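You operate a simulated robot arm through the tools that you are given. There is no shell and no other tool. Be economical: measure what you need, move in short steps, check, and stop when the job is done.

Carry out the task below with a simulated robot arm. There is one attempt and no reset: what you move stays moved.

## Task
Take the test cap in blue and put it on top of the valve with the yellow lever. Take the small folded teal cloth and put it on the top of the steel cabinet. Count the brushes on the top of the table by the fence, then put as many of the seal rings from the top of the table by the fence on the top of the bag table. Any order will do.

Only the result counts: the job must be done as asked and must still hold three seconds after the hand-in. Knocking over, shifting, dropping, spilling or breaking anything else fails it. A push-on lid holds only when it is set on centred and level and pressed home; a screw cap is set on level and turned clockwise until tight. Flat cloth is picked up by pressing the open fingertips on it (5 to 10 N) and closing them slowly along it; thin cloth reads only 2 to 8 mm in the jaws.

## Robot
A 7-joint arm with a fingered hand on a trunk, on a base that drives. Base frame: it is fixed to the floor where the robot stands at the start and does not move with it; the origin is under the middle of the robot, x ahead of it, y to its left, z up; the surface under the hand at the start is at about z = 860. Units: mm, rad, N and s.
With the tool pointing down near the work surface it reaches from about 440 to 880 mm from the robot's upright axis, wherever it stands. Its first joint turns from -2.496 to 2.496 rad. Places, roughly: brush [-1250, -2750, 1000]; seal ring (8x7x2 cm) [-300, -3000, 900]; small folded teal cloth (6x6x3 cm) [-700, -2600, 900]; test cap in blue (8x8x5 cm) [700, 0, 1300]; top of the bag table [-3900, -2800, 800]; top of the steel cabinet [-3200, -2800, 1000]; valve with the yellow lever (12x10x10 cm) [700, -300, 900]. Payload 3 kg.
Tool frame: the origin (TCP) lies between the finger pads and is the grasp point; the fingertips stand 26 mm ahead of it; z points along the fingers, y is the line along which they close. The gripper opens to 148 mm. The gripper's body begins 73 mm behind the TCP. The gripper is a hand of 3 fingers: y runs from the thumb to the fingers, the wrist lies at [0, 0, -229] in the tool frame.
Orientation is told as [roll, pitch, yaw] about the base's x, y, z axes, in that order, counted from this pose: with the fingers straight down and closing along the base's y, the tool's x points along the base's -x, its y along +y and its z along -z.

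## Interface
- The arm moves only by the tool step_arm. Its arguments are lists of equal length, an entry for each row: "travel": the shift along the tool's x, y, z in mm, a list of three; "delta_rot": the turn, a rotation vector about the tool's x, y, z in degrees, a list of three. In form: {"travel": [[x, y, z], ...], "delta_rot": [[rx, ry, rz], ...]}. A call has 1 to 8 rows; each row shifts and turns the commanded pose from where the row before left it, along the tool's axes as they then stand. Each row takes 0.2 s and may step no farther than 50 mm and 0.15 rad from the row before; otherwise, the whole call is refused. Where a pose cannot be reached the arm comes as near as it can. A force on the tool above 40 N (or 10 N above the force at the start of the call, whichever is more), or a blocked arm, ends the call early, and 0.2 s more pass. In this call time passes only in rows, and 0.2 s behind the last. It gives the time, the measured TCP pose, the force on the tool (base axes), the opening and the grip force at its end, in the units of the frame above (readings bear some noise), with the torque about the TCP (base axes, N m) and any sound that the robot's microphone picked up, and new pictures: "show" is both (left out), scene, wrist or none.
- Cameras (640 x 400 px; columns grow to the right, rows downward): "scene" is now at [152, 0.8, 1772.9]; the picture's right is [0.01, -1.00, 0.00], its down [-0.81, -0.01, -0.59] and it looks along [0.59, 0.00, -0.81] (base axes); focal length 294 px, centre (320, 200). "wrist" rides on the gripper at [68, -39, -90] in the tool frame; the picture's right is [0.50, 0.87, 0.00], its down [-0.65, 0.38, -0.65] and it looks along [-0.57, 0.33, 0.76] (tool axes); focal length 222 px, centre (320, 200). There is no depth. A picture from a camera that has moved, and an enlarged one, comes with that camera's place and axes in the base frame and with its lens.
- slide_trunk(by): slides the trunk up (or, below 0, down) by that many mm; the arm and the scene camera ride with it, the base frame stays. It gives what a move gives, with no picture.
- base_move(legs): drives the robot by 1 to 6 legs, each [ahead, left, turn to the left] in mm, mm and rad, along the robot's own axes; the way and the turn of a leg run together, so that a leg with both is an arc; at most 1500 mm and 3.142 rad a leg. The arm and the cameras ride along, it lands a little off, and it stops where it bumps. It gives what a move gives, and a new picture of the scene camera.
- move_fingers(finger1, finger2, thumb_bend): sets how far each is bent, from 0 (flat) to 1 (curled in); at 0.3 the hand is open as for a grip, at 0.7 the pads meet at the TCP. One left out holds its place. A second passes; each finger stops where it meets its share of the squeeze, and holds until it gets a number again. It is the only way to open and close the hand. It gives what a move gives, with no picture; readings hold the bend of each and the force on the fingers (four entries, about 0 where the hand has none), thumb and palm.
- head_to(pan, tilt): turns the head with the scene camera to pan (to the left, within 1.501 rad either way) and tilt (down, from -0.506 to 1.204), counted from straight ahead of the robot. It gives what a move gives, and a new picture of the scene camera.
- zoom(camera, box): a new picture of the part [left, top, right, bottom] of that camera's present view, enlarged. The clock stands still meanwhile.
- hand_in(): hands the job in; it is judged then, once.

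Go step by step. Nothing tells you exact positions but the pictures and the camera data: compare them with the known pose of the tool, close in by small moves and look again before you grip or let go. The budget is 165 turns and 260 pictures, counting those below and the enlarged ones. Unless the task says otherwise, let go and move clear before handing in, and close with one line.

The tools are called after ">>>" as name(argument=value, ...) on one line, values as JSON. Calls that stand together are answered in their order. step_arm: Moves the arm, as the interface text tells. Its arguments: {"type":"object","properties":{"travel":{"type":"array"},"delta_rot":{"type":"array"},"show":{"type":"string","enum":["both","scene","wrist","none"]}},"required":["travel","delta_rot"]} The other tools are called the same way: slide_trunk (by) slides the trunk up or down; move_fingers (finger1, finger2, thumb_bend) moves the fingers one by one; base_move (legs) drives the base; head_to (pan, tilt) turns the head that bears the scene camera; zoom (camera, box) takes an enlarged picture of a part of a camera's view; hand_in () hands the job in.

At the start:

```text
clock: 0.0
position: [546.1, 89.4, 1000.2]
tcp_rot: [-0.001, 0.001, -0.001]
ft_force: [-0.5, -0.1, -0.2]
wrist_torque: [0.0, 0.03, -0.02]
finger_gap: 148.0
finger_force: 0.1
shape: jaw
bend: [0.3, 0.3, 0.3]
finger forces: [0.0, 0.0, 0.0, 0.1, 0.0, 0.1]
trunk travel left (down, up): [-715.0, 175.0]
robot x, y, heading: [1.6, -2.5, -0.004]
head pan, tilt: [0.007, 0.939]
```

scene: 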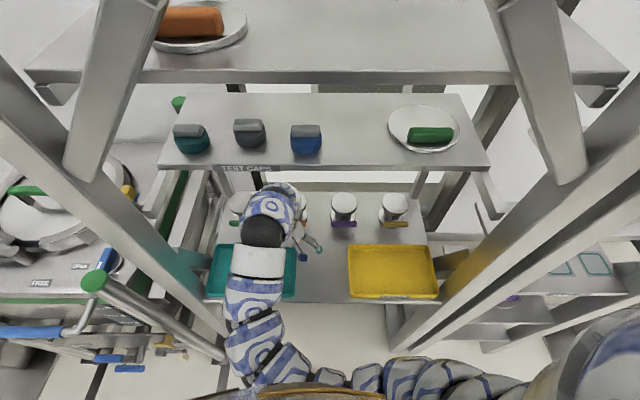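
wrist: 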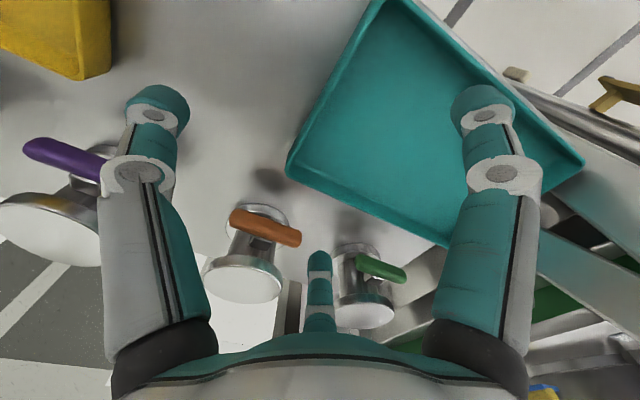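

I see the cap shelf with the blue cap near [675, 35, 1300], and the valves on the bench below it. I'll zoom in on both before planning a grasp.

>>> zoom(camera="scene", box=[160, 80, 480, 180])

>>> zoom(camera="scene", box=[200, 170, 460, 310])

>>> head_to(pan=0.0, tilt=0.5)

```text
2.00 times, centred on (320, 130) of scene
camera zoom: at [152.0, 0.8, 1772.9], right [0.01, -1.0, 0.0], down [-0.81, -0.01, -0.59], along [0.59, 0.0, -0.81], focal length 588 px, centre (320, 340)
```

zoom: 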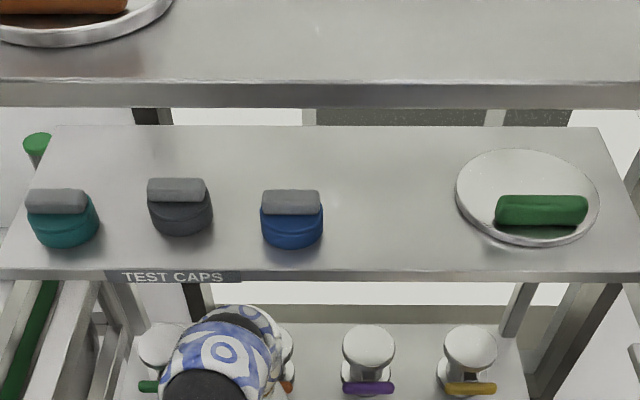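

```text
2.46 times, centred on (330, 240) of scene
camera zoom: at [152.0, 0.8, 1772.9], right [0.01, -1.0, 0.0], down [-0.81, -0.01, -0.59], along [0.59, 0.0, -0.81], focal length 723 px, centre (295, 102)
```

zoom: 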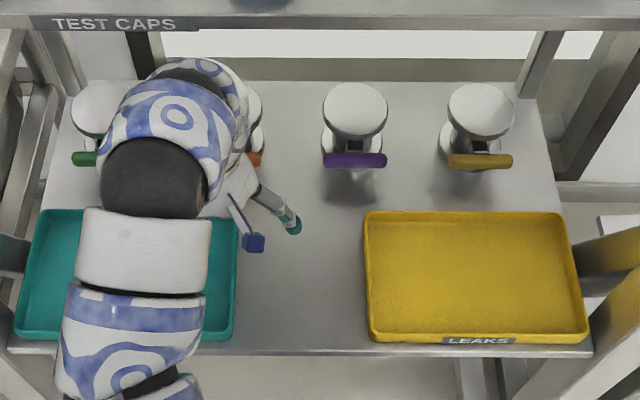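

```text
clock: 0.9
position: [545.5, 90.2, 1000.4]
tcp_rot: [-0.002, 0.001, 0.001]
ft_force: [0.2, 0.6, -0.9]
wrist_torque: [0.02, 0.0, -0.03]
finger_gap: 148.2
finger_force: 0.0
shape: jaw
bend: [0.3, 0.3, 0.3]
finger forces: [0.1, 0.1, 0.0, 0.1, 0.0, 0.1]
trunk travel left (down, up): [-715.0, 175.0]
robot x, y, heading: [4.3, 0.8, -0.001]
head pan, tilt: [0.0, 0.499]
camera scene: at [169.7, 0.3, 1809.6], right [0.0, -1.0, 0.0], down [-0.48, 0.0, -0.88], along [0.88, 0.0, -0.48], focal length 294 px, centre (320, 200)
```

scene: 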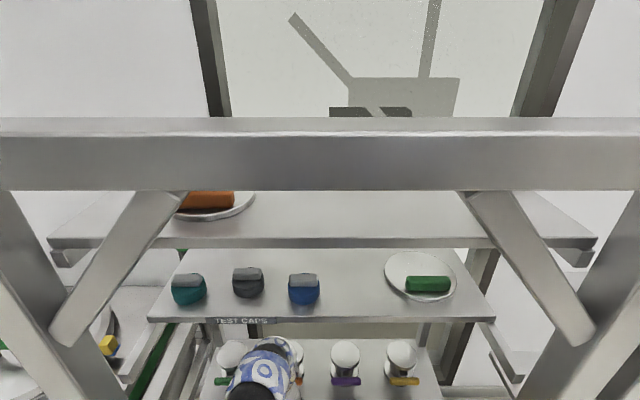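

The caps sit on a shelf at z≈1267 with another shelf above them. I'll back off 300 mm to triangulate the frame and clearances.

>>> base_move(legs=[[-350, 0, 0]])

>>> slide_trunk(by=-300)

>>> head_to(pan=0.0, tilt=0.2)

```text
clock: 3.1
position: [197.2, 89.3, 1000.5]
tcp_rot: [0.001, -0.002, -0.001]
ft_force: [-0.2, -0.2, 0.5]
wrist_torque: [0.02, -0.01, 0.01]
finger_gap: 148.0
finger_force: 0.1
shape: jaw
bend: [0.3, 0.3, 0.3]
finger forces: [0.0, 0.0, 0.0, 0.1, 0.0, 0.0]
trunk travel left (down, up): [-715.0, 175.0]
robot x, y, heading: [-351.2, 2.0, 0.004]
head pan, tilt: [0.0, 0.499]
camera scene: at [-178.0, 0.3, 1809.8], right [0.0, -1.0, 0.0], down [-0.48, 0.0, -0.88], along [0.88, 0.0, -0.48], focal length 294 px, centre (320, 200)
```

scene: 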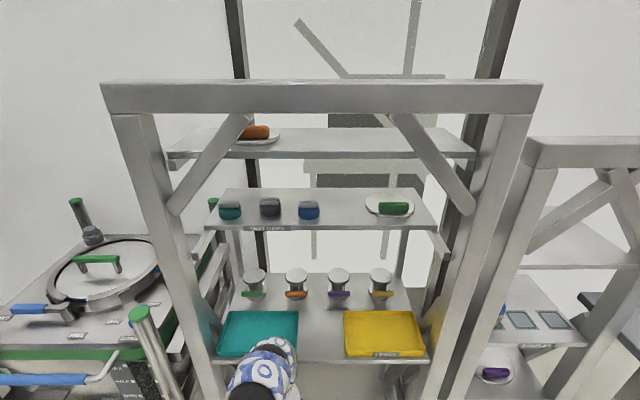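

```text
clock: 6.1
position: [199.4, 89.8, 700.8]
tcp_rot: [0.001, -0.001, 0.0]
ft_force: [0.2, 0.0, -1.6]
wrist_torque: [0.02, 0.01, 0.0]
finger_gap: 148.0
finger_force: 0.0
shape: jaw
bend: [0.3, 0.3, 0.3]
finger forces: [0.0, 0.0, 0.0, 0.0, 0.0, 0.0]
trunk travel left (down, up): [-415.0, 475.0]
robot x, y, heading: [-347.4, 2.0, 0.005]
head pan, tilt: [0.0, 0.499]
```

```text
clock: 6.9
position: [198.5, 89.9, 700.0]
tcp_rot: [-0.001, 0.0, 0.0]
ft_force: [-1.3, 1.3, -0.9]
wrist_torque: [0.01, 0.0, -0.03]
finger_gap: 148.0
finger_force: 0.1
shape: jaw
bend: [0.3, 0.3, 0.3]
finger forces: [0.0, 0.0, 0.0, 0.0, 0.1, 0.1]
trunk travel left (down, up): [-415.0, 475.0]
robot x, y, heading: [-346.1, 1.1, 0.002]
head pan, tilt: [0.0, 0.201]
camera scene: at [-174.9, 0.3, 1537.3], right [0.0, -1.0, 0.0], down [-0.2, 0.0, -0.98], along [0.98, 0.0, -0.2], focal length 294 px, centre (320, 200)
```

scene: 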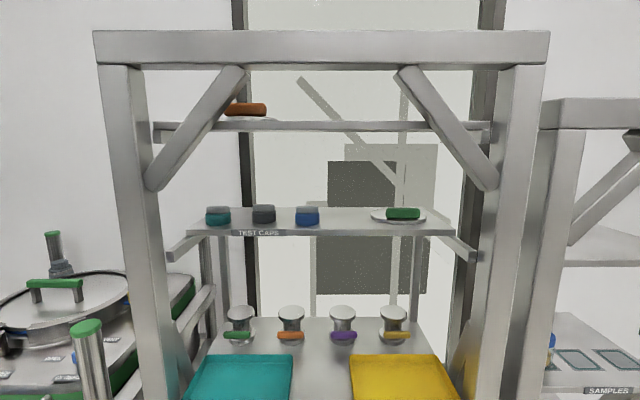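

From here I can see the frame: the upper shelf front is at x≈480, z≈1565, and the cap shelf front is at x≈600, z≈1280. I'll zoom on the caps and valves from this low view.

>>> zoom(camera="scene", box=[260, 180, 360, 242])

>>> zoom(camera="scene", box=[300, 280, 460, 380])

```text
6.40 times, centred on (310, 211) of scene
camera zoom: at [-174.9, 0.3, 1537.3], right [0.0, -1.0, 0.0], down [-0.2, 0.0, -0.98], along [0.98, 0.0, -0.2], focal length 1880 px, centre (384, 130)
```

zoom: 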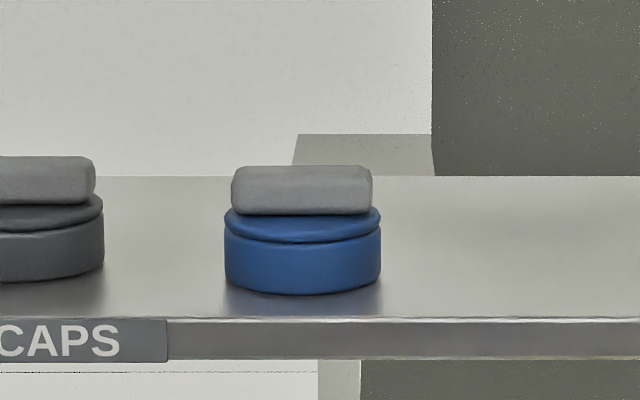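

```text
4.00 times, centred on (380, 330) of scene
camera zoom: at [-174.9, 0.3, 1537.3], right [0.0, -1.0, 0.0], down [-0.2, 0.0, -0.98], along [0.98, 0.0, -0.2], focal length 1175 px, centre (80, -320)
```

zoom: 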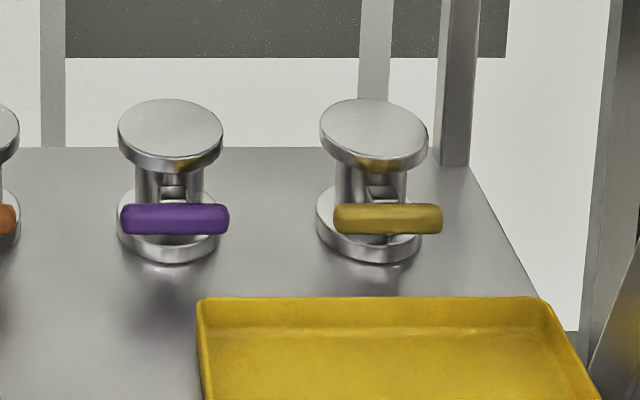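

I'll grip the cap with the thumb on its upper back and the two fingers on its front sides, with the tool tilted down about 35° to fit between the shelves. I'll reorient the hand here in free space.

>>> step_arm(travel=[[0, 0, -20], [0, 0, -20], [0, 0, -20], [0, 0, -20], [0, 0, -20], [0, 0, -20], [0, 0, -20], [0, 0, -20]], delta_rot=[[0, 0, -8.18], [0, 0, -8.18], [0, 0, -8.18], [0, 0, -8.18], [0, 0, -8.18], [0, 0, -8.18], [0, 0, -8.18], [0, 0, -8.18]], show="none")

>>> step_arm(travel=[[0, 0, 0], [0, 0, 0], [0, 0, 0], [0, 0, 0], [0, 0, 0], [0, 0, 0], [0, 0, 0], [0, 0, 0]], delta_rot=[[0, 0, -8.18], [0, 0, -8.18], [0, 0, -8.18], [7.86, 0, 0], [7.86, 0, 0], [7.86, 0, 0], [7.86, 0, 0], [7.86, 0, 0]], show="none")

>>> step_arm(travel=[[0, 0, 0], [0, 0, 0], [0, 0, 0]], delta_rot=[[7.86, 0, 0], [7.86, 0, 0], [0, 0, 0]], show="both")

```text
clock: 8.7
position: [263.7, -0.3, 707.0]
tcp_rot: [-0.009, 0.003, 1.134]
ft_force: [0.1, -0.1, -0.1]
wrist_torque: [-0.02, -0.02, 0.02]
finger_gap: 147.8
finger_force: 0.1
shape: jaw
bend: [0.3, 0.3, 0.3]
finger forces: [0.0, 0.0, 0.0, 0.1, 0.1, 0.0]
out of reach, approached as far as the arm can: row 1, 2, 3, 4, 5, 6, 7, 8
trunk travel left (down, up): [-415.0, 475.0]
robot x, y, heading: [-345.6, 2.2, -0.003]
head pan, tilt: [0.0, 0.201]
```

```text
clock: 10.5
position: [370.5, 131.1, 677.1]
tcp_rot: [-0.69, 0.0, 1.569]
ft_force: [-1.1, 0.3, -0.4]
wrist_torque: [-0.07, -0.02, -0.07]
finger_gap: 147.9
finger_force: 0.0
shape: jaw
bend: [0.3, 0.3, 0.3]
finger forces: [0.0, 0.1, 0.1, 0.1, 0.1, 0.0]
out of reach, approached as far as the arm can: row 1, 2, 3, 4, 5, 6
trunk travel left (down, up): [-415.0, 475.0]
robot x, y, heading: [-346.8, -2.8, -0.009]
head pan, tilt: [0.0, 0.201]
```

```text
clock: 11.3
position: [369.3, 130.0, 675.1]
tcp_rot: [-0.962, 0.0, 1.57]
ft_force: [0.8, 0.4, -0.4]
wrist_torque: [-0.01, 0.02, -0.01]
finger_gap: 148.0
finger_force: 0.1
shape: jaw
bend: [0.3, 0.3, 0.3]
finger forces: [0.1, 0.1, 0.0, 0.0, 0.1, 0.1]
trunk travel left (down, up): [-415.0, 475.0]
robot x, y, heading: [-348.4, 2.1, -0.003]
head pan, tilt: [0.0, 0.201]
camera scene: at [-174.9, 0.2, 1537.4], right [0.0, -1.0, 0.0], down [-0.2, 0.0, -0.98], along [0.98, 0.0, -0.2], focal length 294 px, centre (320, 200)
camera wrist: at [316.8, 64.5, 759.4], right [-0.5, -0.5, -0.71], down [-0.75, 0.66, 0.06], along [0.43, 0.57, -0.7], focal length 222 px, centre (320, 200)
```

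scene: 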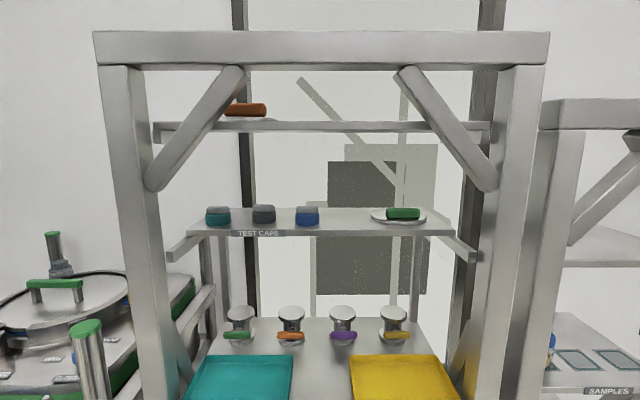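
wrist: 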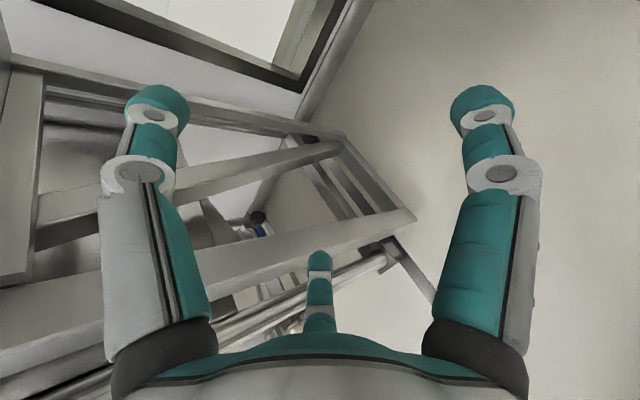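

The thumb now points up and the tool is tilted 35° below horizontal. Next I raise the trunk and arm to just above cap height while staying outside the frame.

>>> slide_trunk(by=400)

>>> step_arm(travel=[[0, -35.1, -24.6], [0, -35.1, -24.6], [0, -35.1, -24.6], [0, -35.1, -24.6], [0, -35.1, -24.6], [0, -35.1, -24.6], [0, -35.1, -24.6]], delta_rot=[[0, 0, 0], [0, 0, 0], [0, 0, 0], [0, 0, 0], [0, 0, 0], [0, 0, 0], [0, 0, 0]], show="both")

```text
clock: 15.2
position: [368.9, 131.1, 1074.9]
tcp_rot: [-0.961, 0.001, 1.569]
ft_force: [-0.2, -0.3, 0.2]
wrist_torque: [0.03, 0.05, -0.02]
finger_gap: 147.8
finger_force: 0.1
shape: jaw
bend: [0.3, 0.3, 0.3]
finger forces: [0.1, 0.0, 0.0, 0.1, 0.0, 0.0]
trunk travel left (down, up): [-815.0, 75.0]
robot x, y, heading: [-344.4, -1.8, 0.0]
head pan, tilt: [0.0, 0.201]
```

```text
clock: 16.8
position: [367.5, 130.4, 1374.1]
tcp_rot: [-0.96, -0.001, 1.569]
ft_force: [0.1, 0.1, 0.2]
wrist_torque: [0.0, 0.01, -0.02]
finger_gap: 147.6
finger_force: 0.0
shape: jaw
bend: [0.3, 0.3, 0.3]
finger forces: [0.0, 0.0, 0.0, 0.1, 0.1, 0.0]
trunk travel left (down, up): [-815.0, 75.0]
robot x, y, heading: [-348.3, 1.3, -0.004]
head pan, tilt: [0.0, 0.201]
camera scene: at [-175.0, 1.0, 1937.4], right [0.0, -1.0, 0.0], down [-0.2, 0.0, -0.98], along [0.98, 0.0, -0.2], focal length 294 px, centre (320, 200)
camera wrist: at [314.6, 63.3, 1458.6], right [-0.5, -0.5, -0.71], down [-0.75, 0.66, 0.07], along [0.43, 0.57, -0.7], focal length 222 px, centre (320, 200)
```

scene: 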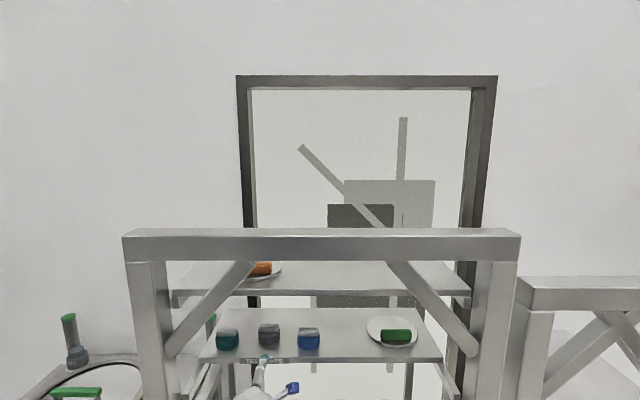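
wrist: 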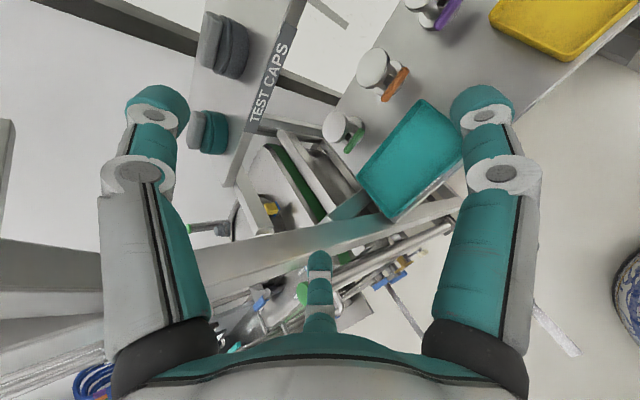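

The blue cap is at about [662, 36], standing on a shelf at z≈1300. I'll preshape the fingers, centre the hand at y=36 and drive in partway to look.

>>> move_fingers(finger1=0.4, finger2=0.4, thumb_bend=0.42)

>>> step_arm(travel=[[47, 0, 0], [47, 0, 0], [0, -20, -14]], delta_rot=[[0, 0, 0], [0, 0, 0], [0, 0, 0]], show="none")

>>> base_move(legs=[[170, 0, 0]])

>>> zoom(camera="wrist", box=[0, 0, 640, 400])

```text
clock: 17.8
position: [366.7, 129.5, 1373.8]
tcp_rot: [-0.959, -0.001, 1.57]
ft_force: [-0.4, 0.2, 0.7]
wrist_torque: [0.04, 0.02, 0.02]
finger_gap: 92.3
finger_force: 0.1
shape: fingers
bend: [0.4, 0.4, 0.42]
finger forces: [0.0, 0.1, 0.0, 0.0, 0.0, 0.1]
trunk travel left (down, up): [-815.0, 75.0]
robot x, y, heading: [-347.0, 1.8, 0.001]
head pan, tilt: [0.0, 0.201]
```

```text
clock: 18.6
position: [392.3, 55.5, 1361.3]
tcp_rot: [-0.967, 0.0, 1.569]
ft_force: [0.1, 0.6, 0.5]
wrist_torque: [0.01, 0.02, 0.0]
finger_gap: 92.4
finger_force: 0.0
shape: fingers
bend: [0.4, 0.4, 0.42]
finger forces: [0.0, 0.0, 0.0, 0.0, 0.0, 0.0]
out of reach, approached as far as the arm can: row 1, 2, 3
trunk travel left (down, up): [-815.0, 75.0]
robot x, y, heading: [-347.9, -0.4, -0.002]
head pan, tilt: [0.0, 0.201]
```

```text
clock: 20.0
position: [566.1, 55.7, 1360.1]
tcp_rot: [-0.965, -0.001, 1.568]
ft_force: [0.4, -0.8, -0.4]
wrist_torque: [-0.01, -0.02, 0.0]
finger_gap: 92.3
finger_force: 0.1
shape: fingers
bend: [0.4, 0.4, 0.42]
finger forces: [0.0, 0.0, 0.1, 0.1, 0.0, 0.0]
trunk travel left (down, up): [-815.0, 75.0]
robot x, y, heading: [-174.6, -0.3, -0.001]
head pan, tilt: [0.0, 0.201]
camera scene: at [-1.2, 0.0, 1937.2], right [0.0, -1.0, 0.0], down [-0.2, 0.0, -0.98], along [0.98, 0.0, -0.2], focal length 294 px, centre (320, 200)
```

scene: 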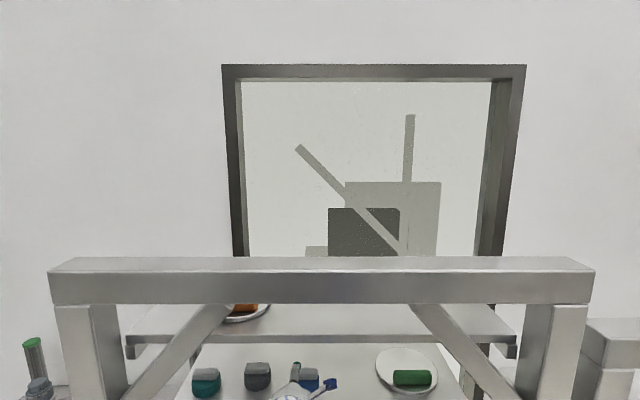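

```text
1.00 times, centred on (320, 200) of wrist (not enlarged: the box is as wide or as high as the picture)
camera zoom: at [512.4, -11.5, 1443.8], right [-0.49, -0.5, -0.71], down [-0.75, 0.66, 0.06], along [0.44, 0.57, -0.7], focal length 222 px, centre (320, 200)
```

zoom: 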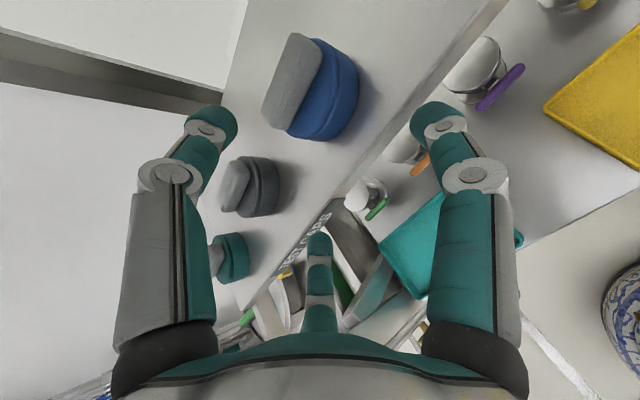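

>>> zoom(camera="wrist", box=[230, 10, 390, 160])

```text
2.67 times, centred on (310, 85) of wrist
camera zoom: at [512.4, -11.5, 1443.8], right [-0.49, -0.5, -0.71], down [-0.75, 0.66, 0.06], along [0.44, 0.57, -0.7], focal length 592 px, centre (347, 507)
```

zoom: 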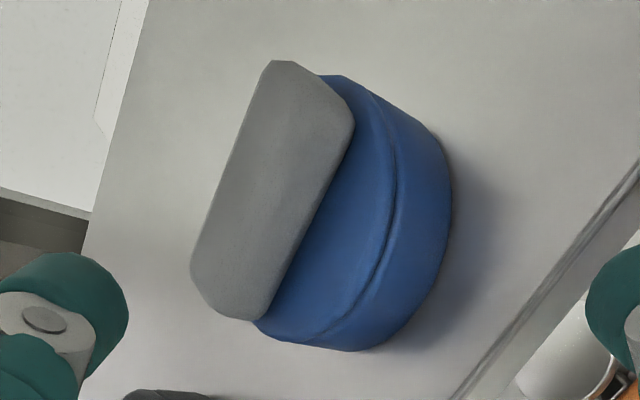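

Triangulation puts the cap centre at [661, 37], the shelf at z≈1300 and the bar top at about 1350. The arm is at its reach limit, so I'll retract it and bring the base closer.

>>> step_arm(travel=[[0, 28.5, -41], [0, 28.5, -41], [0, 14, -20]], delta_rot=[[0, 0, 0], [0, 0, 0], [0, 0, 0]], show="none")

>>> move_fingers(finger1=0.36, finger2=0.36, thumb_bend=0.42)

```text
clock: 20.8
position: [481.7, 103.4, 1336.8]
tcp_rot: [-0.968, -0.001, 1.565]
ft_force: [-0.4, 0.5, 0.5]
wrist_torque: [0.02, 0.01, 0.0]
finger_gap: 92.1
finger_force: 0.1
shape: fingers
bend: [0.4, 0.4, 0.42]
finger forces: [0.1, 0.0, 0.0, 0.0, 0.0, 0.0]
out of reach, approached as far as the arm can: row 1, 2, 3
trunk travel left (down, up): [-815.0, 75.0]
robot x, y, heading: [-172.0, -0.8, -0.001]
head pan, tilt: [0.0, 0.201]
```

```text
clock: 21.8
position: [483.7, 103.0, 1335.5]
tcp_rot: [-0.967, -0.002, 1.568]
ft_force: [0.0, -1.0, -0.4]
wrist_torque: [0.01, 0.0, -0.01]
finger_gap: 98.2
finger_force: 0.0
shape: fingers
bend: [0.36, 0.36, 0.42]
finger forces: [0.1, 0.0, 0.0, 0.1, 0.0, 0.0]
trunk travel left (down, up): [-815.0, 75.0]
robot x, y, heading: [-173.2, 0.2, -0.007]
head pan, tilt: [0.0, 0.201]
```

The arm's right-hand reach is limited with this orientation, so I'll put it back where it was free (dx≈715, dy≈130) and shift the base to the right instead.

>>> step_arm(travel=[[-13.5, -29, 16], [-13.5, -29, 16]], delta_rot=[[0, 0, 0], [0, 0, 0]], show="none")

```text
clock: 22.4
position: [541.1, 128.7, 1368.3]
tcp_rot: [-0.968, 0.0, 1.57]
ft_force: [-0.2, -0.8, 1.0]
wrist_torque: [-0.03, 0.02, 0.01]
finger_gap: 98.4
finger_force: 0.0
shape: fingers
bend: [0.36, 0.36, 0.42]
finger forces: [0.0, 0.0, 0.0, 0.0, 0.1, 0.1]
trunk travel left (down, up): [-815.0, 75.0]
robot x, y, heading: [-172.0, -1.4, -0.001]
head pan, tilt: [0.0, 0.201]
```

>>> base_move(legs=[[0, -92, 0], [55, 0, 0]])

>>> zoom(camera="wrist", box=[0, 0, 640, 400])

```text
clock: 24.1
position: [596.6, 34.8, 1366.4]
tcp_rot: [-0.966, -0.001, 1.568]
ft_force: [0.9, -0.5, 0.0]
wrist_torque: [0.01, -0.01, 0.0]
finger_gap: 98.3
finger_force: 0.0
shape: fingers
bend: [0.36, 0.36, 0.42]
finger forces: [0.0, 0.1, 0.1, 0.0, 0.1, 0.0]
trunk travel left (down, up): [-815.0, 75.0]
robot x, y, heading: [-120.1, -95.1, -0.008]
head pan, tilt: [0.0, 0.201]
camera scene: at [54.2, -92.7, 1937.1], right [0.0, -1.0, 0.0], down [-0.2, 0.0, -0.98], along [0.98, 0.0, -0.2], focal length 294 px, centre (320, 200)
```

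scene: 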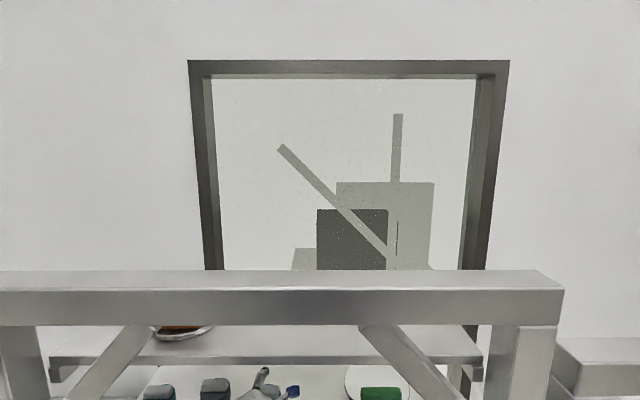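

```text
1.00 times, centred on (320, 200) of wrist (not enlarged: the box is as wide or as high as the picture)
camera zoom: at [543.7, -31.8, 1449.9], right [-0.49, -0.5, -0.71], down [-0.75, 0.66, 0.06], along [0.44, 0.57, -0.7], focal length 222 px, centre (320, 200)
```

zoom: 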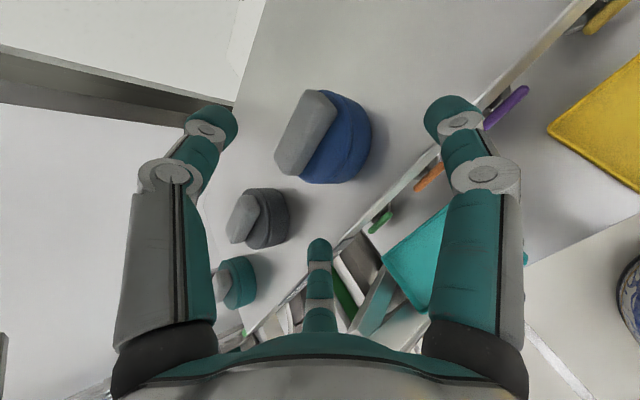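

>>> base_move(legs=[[35, 0, 0]])

>>> zoom(camera="wrist", box=[0, 0, 640, 400])

```text
clock: 24.9
position: [632.8, 34.7, 1365.9]
tcp_rot: [-0.963, -0.003, 1.567]
ft_force: [0.0, 0.4, 0.0]
wrist_torque: [-0.01, -0.01, -0.04]
finger_gap: 98.0
finger_force: 0.0
shape: fingers
bend: [0.36, 0.36, 0.42]
finger forces: [0.1, 0.1, 0.0, 0.1, 0.0, 0.1]
trunk travel left (down, up): [-815.0, 75.0]
robot x, y, heading: [-83.7, -92.6, -0.001]
head pan, tilt: [0.0, 0.201]
camera scene: at [89.9, -92.7, 1937.0], right [0.0, -1.0, 0.0], down [-0.2, 0.0, -0.98], along [0.98, 0.0, -0.2], focal length 294 px, centre (320, 200)
```

scene: 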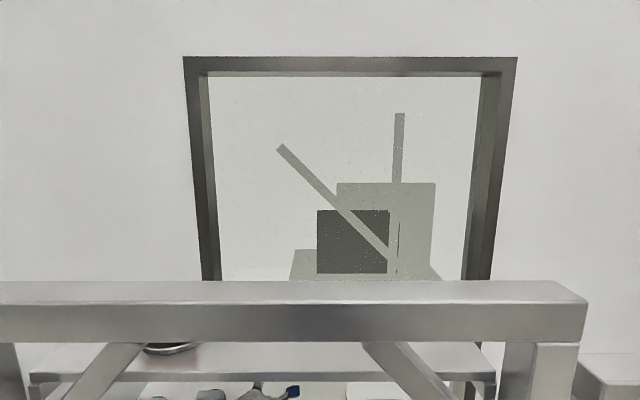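

```text
1.00 times, centred on (320, 200) of wrist (not enlarged: the box is as wide or as high as the picture)
camera zoom: at [579.2, -31.6, 1449.7], right [-0.49, -0.5, -0.71], down [-0.75, 0.66, 0.06], along [0.44, 0.57, -0.7], focal length 222 px, centre (320, 200)
```

zoom: 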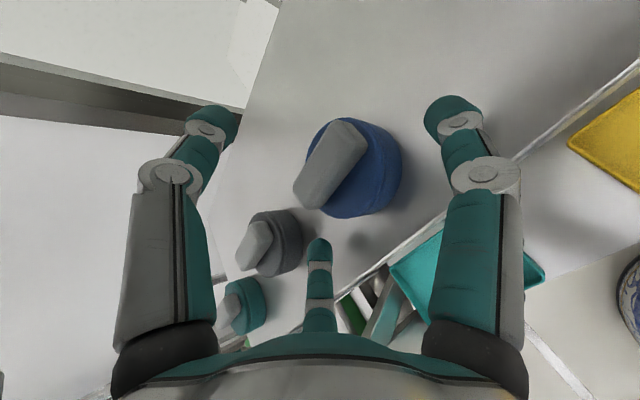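

The cap sits between the fingers as planned. I'll move in the last ~25 mm.

>>> step_arm(travel=[[-1, 2, 12], [-1, 2, 11]], delta_rot=[[0, 0, 0], [0, 0, 0]], show="wrist")

```text
clock: 25.6
position: [645.5, 37.4, 1351.1]
tcp_rot: [-0.969, -0.001, 1.567]
ft_force: [-0.1, -0.1, 0.4]
wrist_torque: [0.0, -0.01, -0.01]
finger_gap: 98.1
finger_force: 0.0
shape: fingers
bend: [0.36, 0.36, 0.42]
finger forces: [0.1, 0.0, 0.1, 0.0, 0.1, 0.0]
trunk travel left (down, up): [-815.0, 75.0]
robot x, y, heading: [-84.4, -91.7, -0.002]
head pan, tilt: [0.0, 0.201]
camera wrist: at [592.4, -29.1, 1434.7], right [-0.49, -0.5, -0.71], down [-0.75, 0.66, 0.06], along [0.44, 0.57, -0.7], focal length 222 px, centre (320, 200)
```

wrist: 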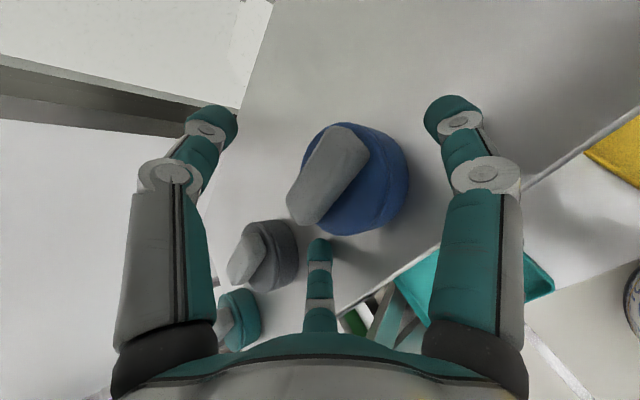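

>>> step_arm(travel=[[1, 4, 5]], delta_rot=[[0, 0, 0]], show="none")

>>> move_fingers(finger1=0.42, finger2=0.42, thumb_bend=0.55)

>>> zoom(camera="wrist", box=[160, 60, 560, 310])

```text
clock: 25.9
position: [646.7, 36.1, 1345.8]
tcp_rot: [-0.97, -0.004, 1.566]
ft_force: [-3.7, -0.6, 13.4]
wrist_torque: [0.06, 0.18, 0.04]
finger_gap: 94.1
finger_force: 6.6
shape: fingers
bend: [0.37, 0.36, 0.42]
finger forces: [6.3, 6.9, 0.1, 0.0, 0.1, 0.0]
trunk travel left (down, up): [-815.0, 75.0]
robot x, y, heading: [-86.2, -94.8, -0.001]
head pan, tilt: [0.0, 0.201]
```

```text
clock: 26.9
position: [647.8, 36.5, 1345.2]
tcp_rot: [-0.966, -0.002, 1.567]
ft_force: [-0.7, -0.8, 6.0]
wrist_torque: [0.0, -0.02, 0.01]
finger_gap: 66.9
finger_force: 2.7
shape: fingers
bend: [0.42, 0.42, 0.55]
finger forces: [2.6, 2.6, 0.1, 0.0, 0.0, 0.1]
trunk travel left (down, up): [-815.0, 75.0]
robot x, y, heading: [-86.5, -94.4, 0.0]
head pan, tilt: [0.0, 0.201]
```

```text
1.60 times, centred on (360, 185) of wrist
camera zoom: at [594.7, -30.5, 1428.4], right [-0.49, -0.5, -0.71], down [-0.75, 0.66, 0.06], along [0.44, 0.57, -0.7], focal length 355 px, centre (256, 224)
```

zoom: 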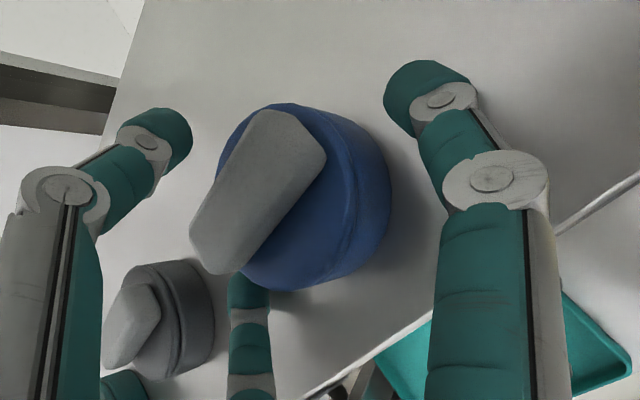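

The fingertips brushed the shelf lightly, so I'll lift 4 mm and keep closing.

>>> step_arm(travel=[[0, -3, -2]], delta_rot=[[0, 0, 0]], show="none")

>>> move_fingers(finger1=0.48, finger2=0.48, thumb_bend=0.62)

>>> zoom(camera="wrist", box=[160, 60, 560, 310])

```text
clock: 27.4
position: [648.6, 35.8, 1349.2]
tcp_rot: [-0.966, -0.001, 1.568]
ft_force: [0.0, -0.8, -0.5]
wrist_torque: [-0.01, -0.01, 0.01]
finger_gap: 67.9
finger_force: 0.0
shape: fingers
bend: [0.42, 0.42, 0.55]
finger forces: [0.2, 0.1, 0.1, 0.0, 0.1, 0.0]
trunk travel left (down, up): [-815.0, 75.0]
robot x, y, heading: [-84.5, -95.0, 0.001]
head pan, tilt: [0.0, 0.201]
```

```text
clock: 28.4
position: [648.5, 35.4, 1348.8]
tcp_rot: [-0.968, -0.003, 1.567]
ft_force: [0.4, 0.3, -0.4]
wrist_torque: [0.0, -0.03, 0.0]
finger_gap: 48.2
finger_force: 0.3
shape: fingers
bend: [0.48, 0.47, 0.62]
finger forces: [0.1, 0.3, 0.1, 0.0, 0.2, 0.0]
trunk travel left (down, up): [-815.0, 75.0]
robot x, y, heading: [-84.9, -94.2, -0.001]
head pan, tilt: [0.0, 0.201]
```

```text
1.60 times, centred on (360, 185) of wrist
camera zoom: at [594.7, -30.7, 1431.9], right [-0.49, -0.5, -0.71], down [-0.75, 0.66, 0.06], along [0.44, 0.57, -0.7], focal length 355 px, centre (256, 224)
```

zoom: 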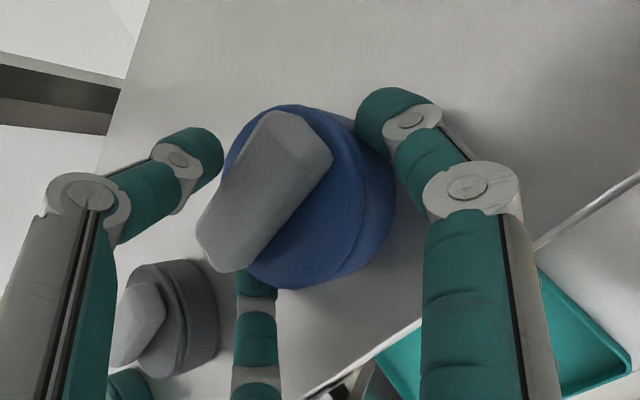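

>>> move_fingers(finger1=0.5, finger2=0.5, thumb_bend=0.7)

>>> zoom(camera="wrist", box=[160, 60, 560, 310])

```text
clock: 29.4
position: [647.5, 36.1, 1348.9]
tcp_rot: [-0.967, -0.001, 1.57]
ft_force: [-0.1, -0.8, 6.5]
wrist_torque: [0.01, -0.02, -0.01]
finger_gap: 44.3
finger_force: 5.6
shape: fingers
bend: [0.48, 0.48, 0.65]
finger forces: [2.0, 2.3, 0.1, 0.0, 7.5, 0.0]
trunk travel left (down, up): [-815.0, 75.0]
robot x, y, heading: [-83.6, -94.8, -0.006]
head pan, tilt: [0.0, 0.201]
```

```text
1.60 times, centred on (360, 185) of wrist
camera zoom: at [594.3, -30.8, 1432.4], right [-0.49, -0.5, -0.71], down [-0.75, 0.66, 0.06], along [0.44, 0.57, -0.7], focal length 355 px, centre (256, 224)
```

zoom: 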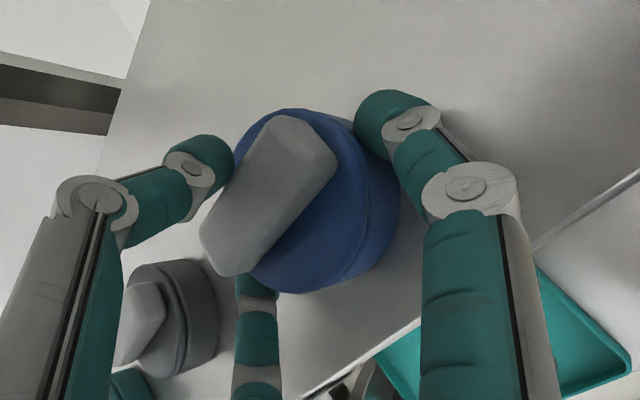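

All three digits are touching. I'll squeeze firmly.

>>> move_fingers(finger1=0.62, finger2=0.62, thumb_bend=0.8)

>>> step_arm(travel=[[0, -8, -6], [0, -8, -6]], delta_rot=[[0, 0, 0], [0, 0, 0]], show="wrist")

```text
clock: 30.4
position: [648.0, 36.0, 1346.8]
tcp_rot: [-0.966, -0.003, 1.569]
ft_force: [0.4, 0.2, 0.3]
wrist_torque: [0.04, 0.01, 0.06]
finger_gap: 19.8
finger_force: 8.5
shape: fingers
bend: [0.56, 0.51, 0.79]
finger forces: [2.8, 7.3, 0.1, 0.0, 6.5, 0.1]
trunk travel left (down, up): [-815.0, 75.0]
robot x, y, heading: [-84.6, -93.6, -0.002]
head pan, tilt: [0.0, 0.201]
```

```text
clock: 30.9
position: [646.3, 35.6, 1369.2]
tcp_rot: [-0.965, -0.002, 1.568]
ft_force: [-0.4, 0.3, -0.3]
wrist_torque: [-0.02, -0.01, 0.0]
finger_gap: 19.9
finger_force: 8.0
shape: fingers
bend: [0.56, 0.51, 0.79]
finger forces: [3.0, 7.4, 0.1, 0.0, 5.9, 0.0]
trunk travel left (down, up): [-815.0, 75.0]
robot x, y, heading: [-83.5, -92.5, 0.001]
head pan, tilt: [0.0, 0.201]
camera wrist: at [593.2, -30.8, 1452.8], right [-0.49, -0.5, -0.71], down [-0.75, 0.66, 0.06], along [0.44, 0.57, -0.7], focal length 222 px, centre (320, 200)
```

wrist: 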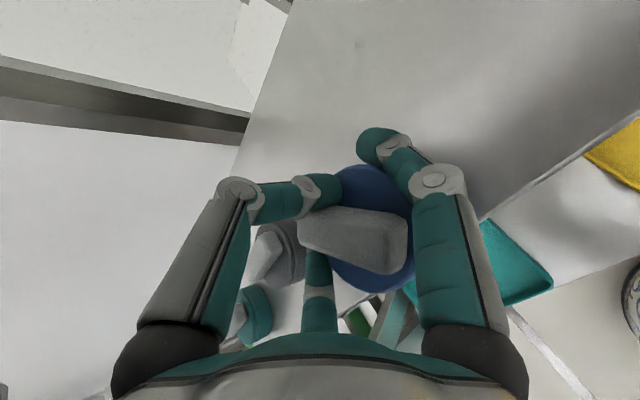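

>>> zoom(camera="wrist", box=[230, 100, 470, 320])

>>> head_to(pan=0.2, tilt=0.8)

```text
1.82 times, centred on (350, 210) of wrist
camera zoom: at [593.2, -30.8, 1452.8], right [-0.49, -0.5, -0.71], down [-0.75, 0.66, 0.06], along [0.44, 0.57, -0.7], focal length 404 px, centre (266, 182)
```

zoom: 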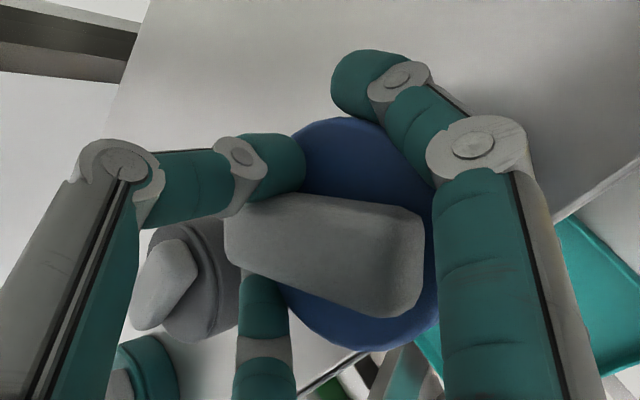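

```text
clock: 31.9
position: [645.2, 35.8, 1369.0]
tcp_rot: [-0.966, -0.001, 1.567]
ft_force: [0.2, -0.2, -1.0]
wrist_torque: [0.02, -0.04, 0.02]
finger_gap: 19.8
finger_force: 8.4
shape: fingers
bend: [0.56, 0.51, 0.79]
finger forces: [3.2, 7.4, 0.0, 0.1, 6.0, 0.0]
trunk travel left (down, up): [-815.0, 75.0]
robot x, y, heading: [-84.9, -95.3, -0.002]
head pan, tilt: [0.201, 0.799]
camera scene: at [72.5, -76.7, 1883.8], right [0.2, -0.98, 0.0], down [-0.7, -0.14, -0.7], along [0.68, 0.14, -0.72], focal length 294 px, centre (320, 200)
```

scene: 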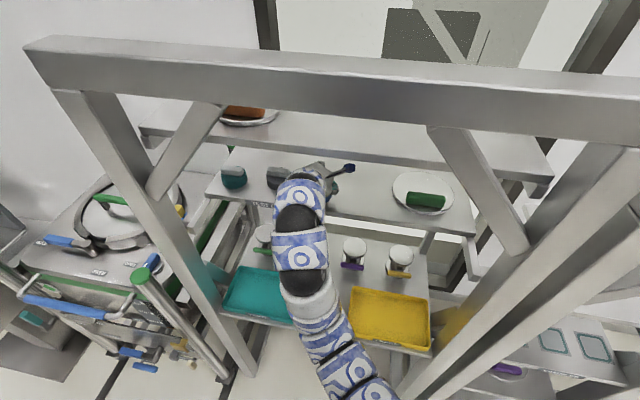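

The cap turned in the grasp. I'll lift a little more to see whether it comes along with the hand.

>>> step_arm(travel=[[0, -12, -8], [0, -12, -8]], delta_rot=[[0, 0, 0], [0, 0, 0]], show="wrist")

>>> zoom(camera="scene", box=[200, 130, 400, 255])

```text
clock: 32.5
position: [647.2, 37.2, 1398.4]
tcp_rot: [-0.966, -0.001, 1.568]
ft_force: [0.1, -1.5, -0.4]
wrist_torque: [0.0, -0.02, 0.02]
finger_gap: 20.1
finger_force: 8.5
shape: fingers
bend: [0.56, 0.51, 0.79]
finger forces: [3.0, 7.3, 0.1, 0.0, 6.0, 0.0]
trunk travel left (down, up): [-815.0, 75.0]
robot x, y, heading: [-85.3, -95.5, -0.002]
head pan, tilt: [0.201, 0.799]
camera wrist: at [594.5, -30.0, 1481.5], right [-0.49, -0.5, -0.71], down [-0.75, 0.66, 0.06], along [0.44, 0.57, -0.7], focal length 222 px, centre (320, 200)
```

wrist: 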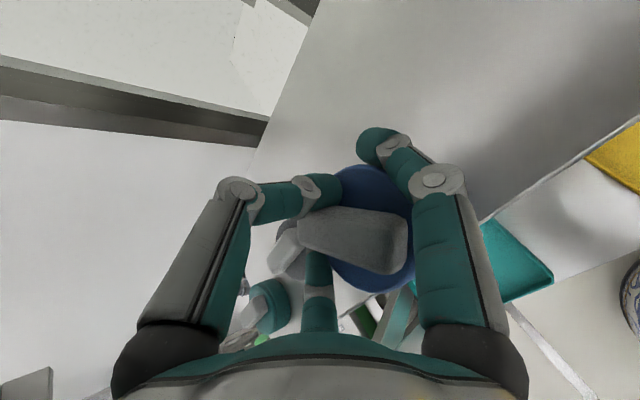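

```text
3.20 times, centred on (300, 192) of scene
camera zoom: at [72.4, -76.4, 1883.7], right [0.2, -0.98, 0.0], down [-0.7, -0.14, -0.7], along [0.68, 0.14, -0.72], focal length 940 px, centre (384, 224)
```

zoom: 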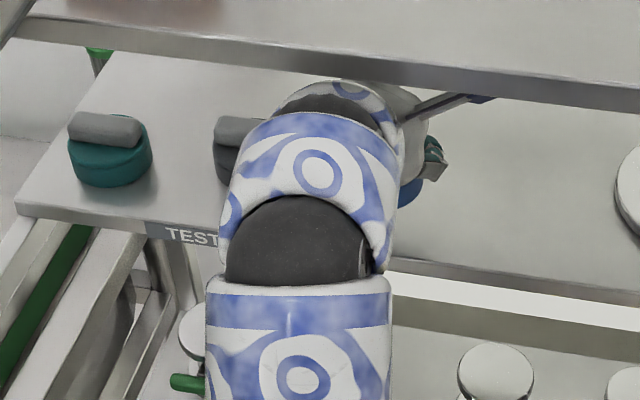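

The cap is held firmly but tilted in the hand. I'll take a closer look to measure its orientation relative to the tool.

>>> zoom(camera="wrist", box=[280, 140, 440, 310])

```text
2.35 times, centred on (360, 225) of wrist
camera zoom: at [594.5, -30.0, 1481.5], right [-0.49, -0.5, -0.71], down [-0.75, 0.66, 0.06], along [0.44, 0.57, -0.7], focal length 523 px, centre (226, 141)
```

zoom: 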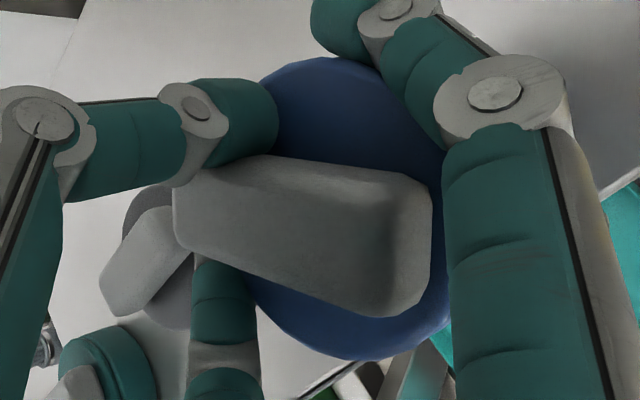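

The hold is firm, so I'll back out of the rack and view the cap with the scene camera in the open.

>>> base_move(legs=[[-330, 0, 0]])

>>> head_to(pan=0.18, tilt=0.75)

```text
clock: 34.7
position: [315.4, 36.5, 1399.1]
tcp_rot: [-0.968, -0.002, 1.567]
ft_force: [-0.4, 0.7, -0.6]
wrist_torque: [0.0, -0.03, 0.02]
finger_gap: 19.8
finger_force: 8.4
shape: fingers
bend: [0.56, 0.51, 0.79]
finger forces: [3.0, 7.4, 0.0, 0.0, 6.0, 0.0]
trunk travel left (down, up): [-815.0, 75.0]
robot x, y, heading: [-414.4, -91.0, -0.005]
head pan, tilt: [0.201, 0.799]
camera scene: at [-260.5, -76.1, 1883.8], right [0.2, -0.98, 0.0], down [-0.7, -0.14, -0.7], along [0.68, 0.14, -0.72], focal length 294 px, centre (320, 200)
```

scene: 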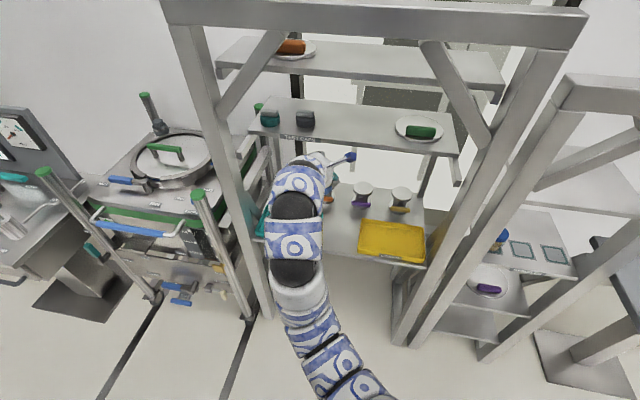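

```text
clock: 35.4
position: [315.9, 36.8, 1398.2]
tcp_rot: [-0.968, -0.002, 1.567]
ft_force: [0.4, 0.1, -1.1]
wrist_torque: [-0.02, -0.03, -0.01]
finger_gap: 19.8
finger_force: 8.1
shape: fingers
bend: [0.56, 0.51, 0.79]
finger forces: [3.2, 7.4, 0.1, 0.0, 6.0, 0.0]
trunk travel left (down, up): [-815.0, 75.0]
robot x, y, heading: [-418.4, -94.0, -0.005]
head pan, tilt: [0.18, 0.75]
camera scene: at [-256.4, -77.3, 1887.6], right [0.18, -0.98, 0.0], down [-0.67, -0.12, -0.73], along [0.72, 0.13, -0.68], focal length 294 px, centre (320, 200)
```

scene: 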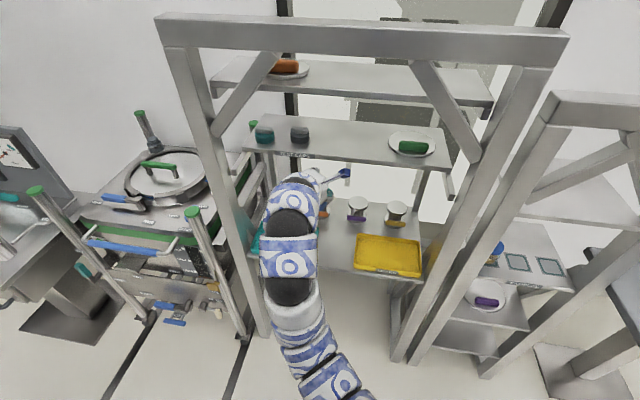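

The hand hides the cap, so I'll swing it around the vertical axis to show the cap to the head camera.

>>> step_arm(travel=[[0, 0, 0], [0, 0, 0], [0, 0, 0], [0, 0, 0], [0, 0, 0], [0, 0, 0], [0, 0, 0]], delta_rot=[[0, 6.97, 4.85], [0, 6.97, 4.85], [0, 6.97, 4.85], [0, 6.97, 4.85], [0, 6.97, 4.85], [0, 6.97, 4.85], [0, 6.97, 4.85]], show="scene")

```text
clock: 37.0
position: [316.0, 36.3, 1395.8]
tcp_rot: [-0.962, -0.001, 0.684]
ft_force: [-0.1, -0.5, -0.7]
wrist_torque: [0.0, -0.02, 0.02]
finger_gap: 20.0
finger_force: 6.7
shape: fingers
bend: [0.56, 0.52, 0.79]
finger forces: [3.4, 6.6, 0.0, 0.0, 4.3, 0.0]
out of reach, approached as far as the arm can: row 6, 7
trunk travel left (down, up): [-815.0, 75.0]
robot x, y, heading: [-415.9, -94.1, 0.002]
head pan, tilt: [0.18, 0.75]
camera scene: at [-257.5, -79.1, 1887.9], right [0.18, -0.98, 0.0], down [-0.67, -0.12, -0.73], along [0.72, 0.13, -0.68], focal length 294 px, centre (320, 200)
```

scene: 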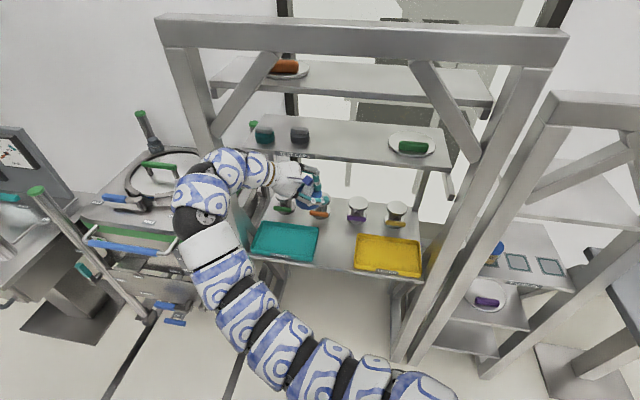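

>>> zoom(camera="scene", box=[260, 145, 360, 225])

```text
5.00 times, centred on (310, 185) of scene
camera zoom: at [-257.5, -79.1, 1887.9], right [0.18, -0.98, 0.0], down [-0.67, -0.12, -0.73], along [0.72, 0.13, -0.68], focal length 1469 px, centre (370, 275)
```

zoom: 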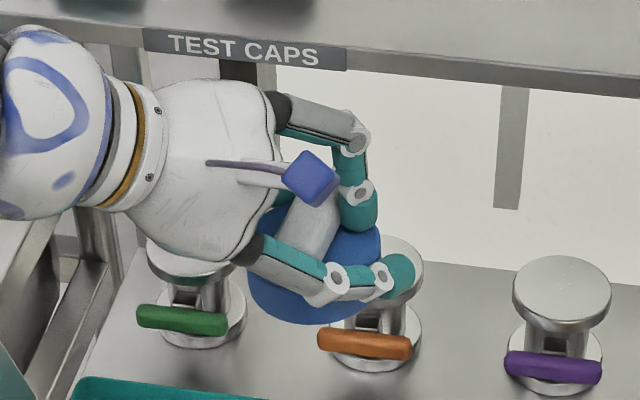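

>>> zoom(camera="scene", box=[292, 178, 332, 213])

>>> zoom(camera="wrist", box=[260, 130, 460, 310])

```text
11.43 times, centred on (312, 196) of scene
camera zoom: at [-257.5, -79.1, 1887.9], right [0.18, -0.98, 0.0], down [-0.67, -0.12, -0.73], along [0.72, 0.13, -0.68], focal length 3357 px, centre (411, 251)
```

zoom: 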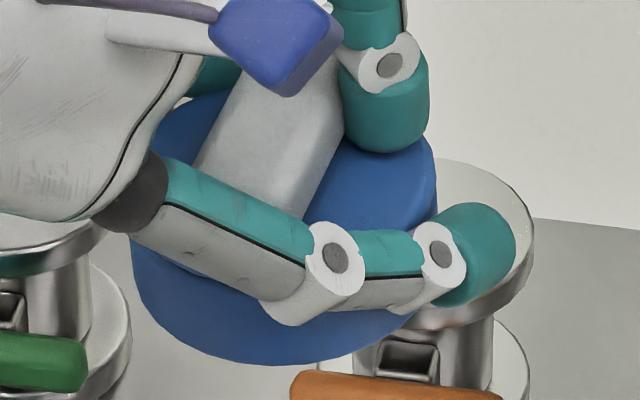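

```text
2.22 times, centred on (360, 220) of wrist
camera zoom: at [230.0, 34.0, 1479.6], right [-0.7, 0.07, -0.71], down [0.03, 1.0, 0.06], along [0.71, 0.02, -0.7], focal length 494 px, centre (231, 156)
```

zoom: 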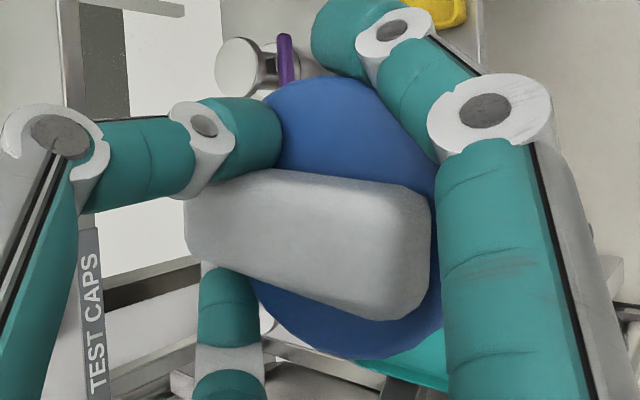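

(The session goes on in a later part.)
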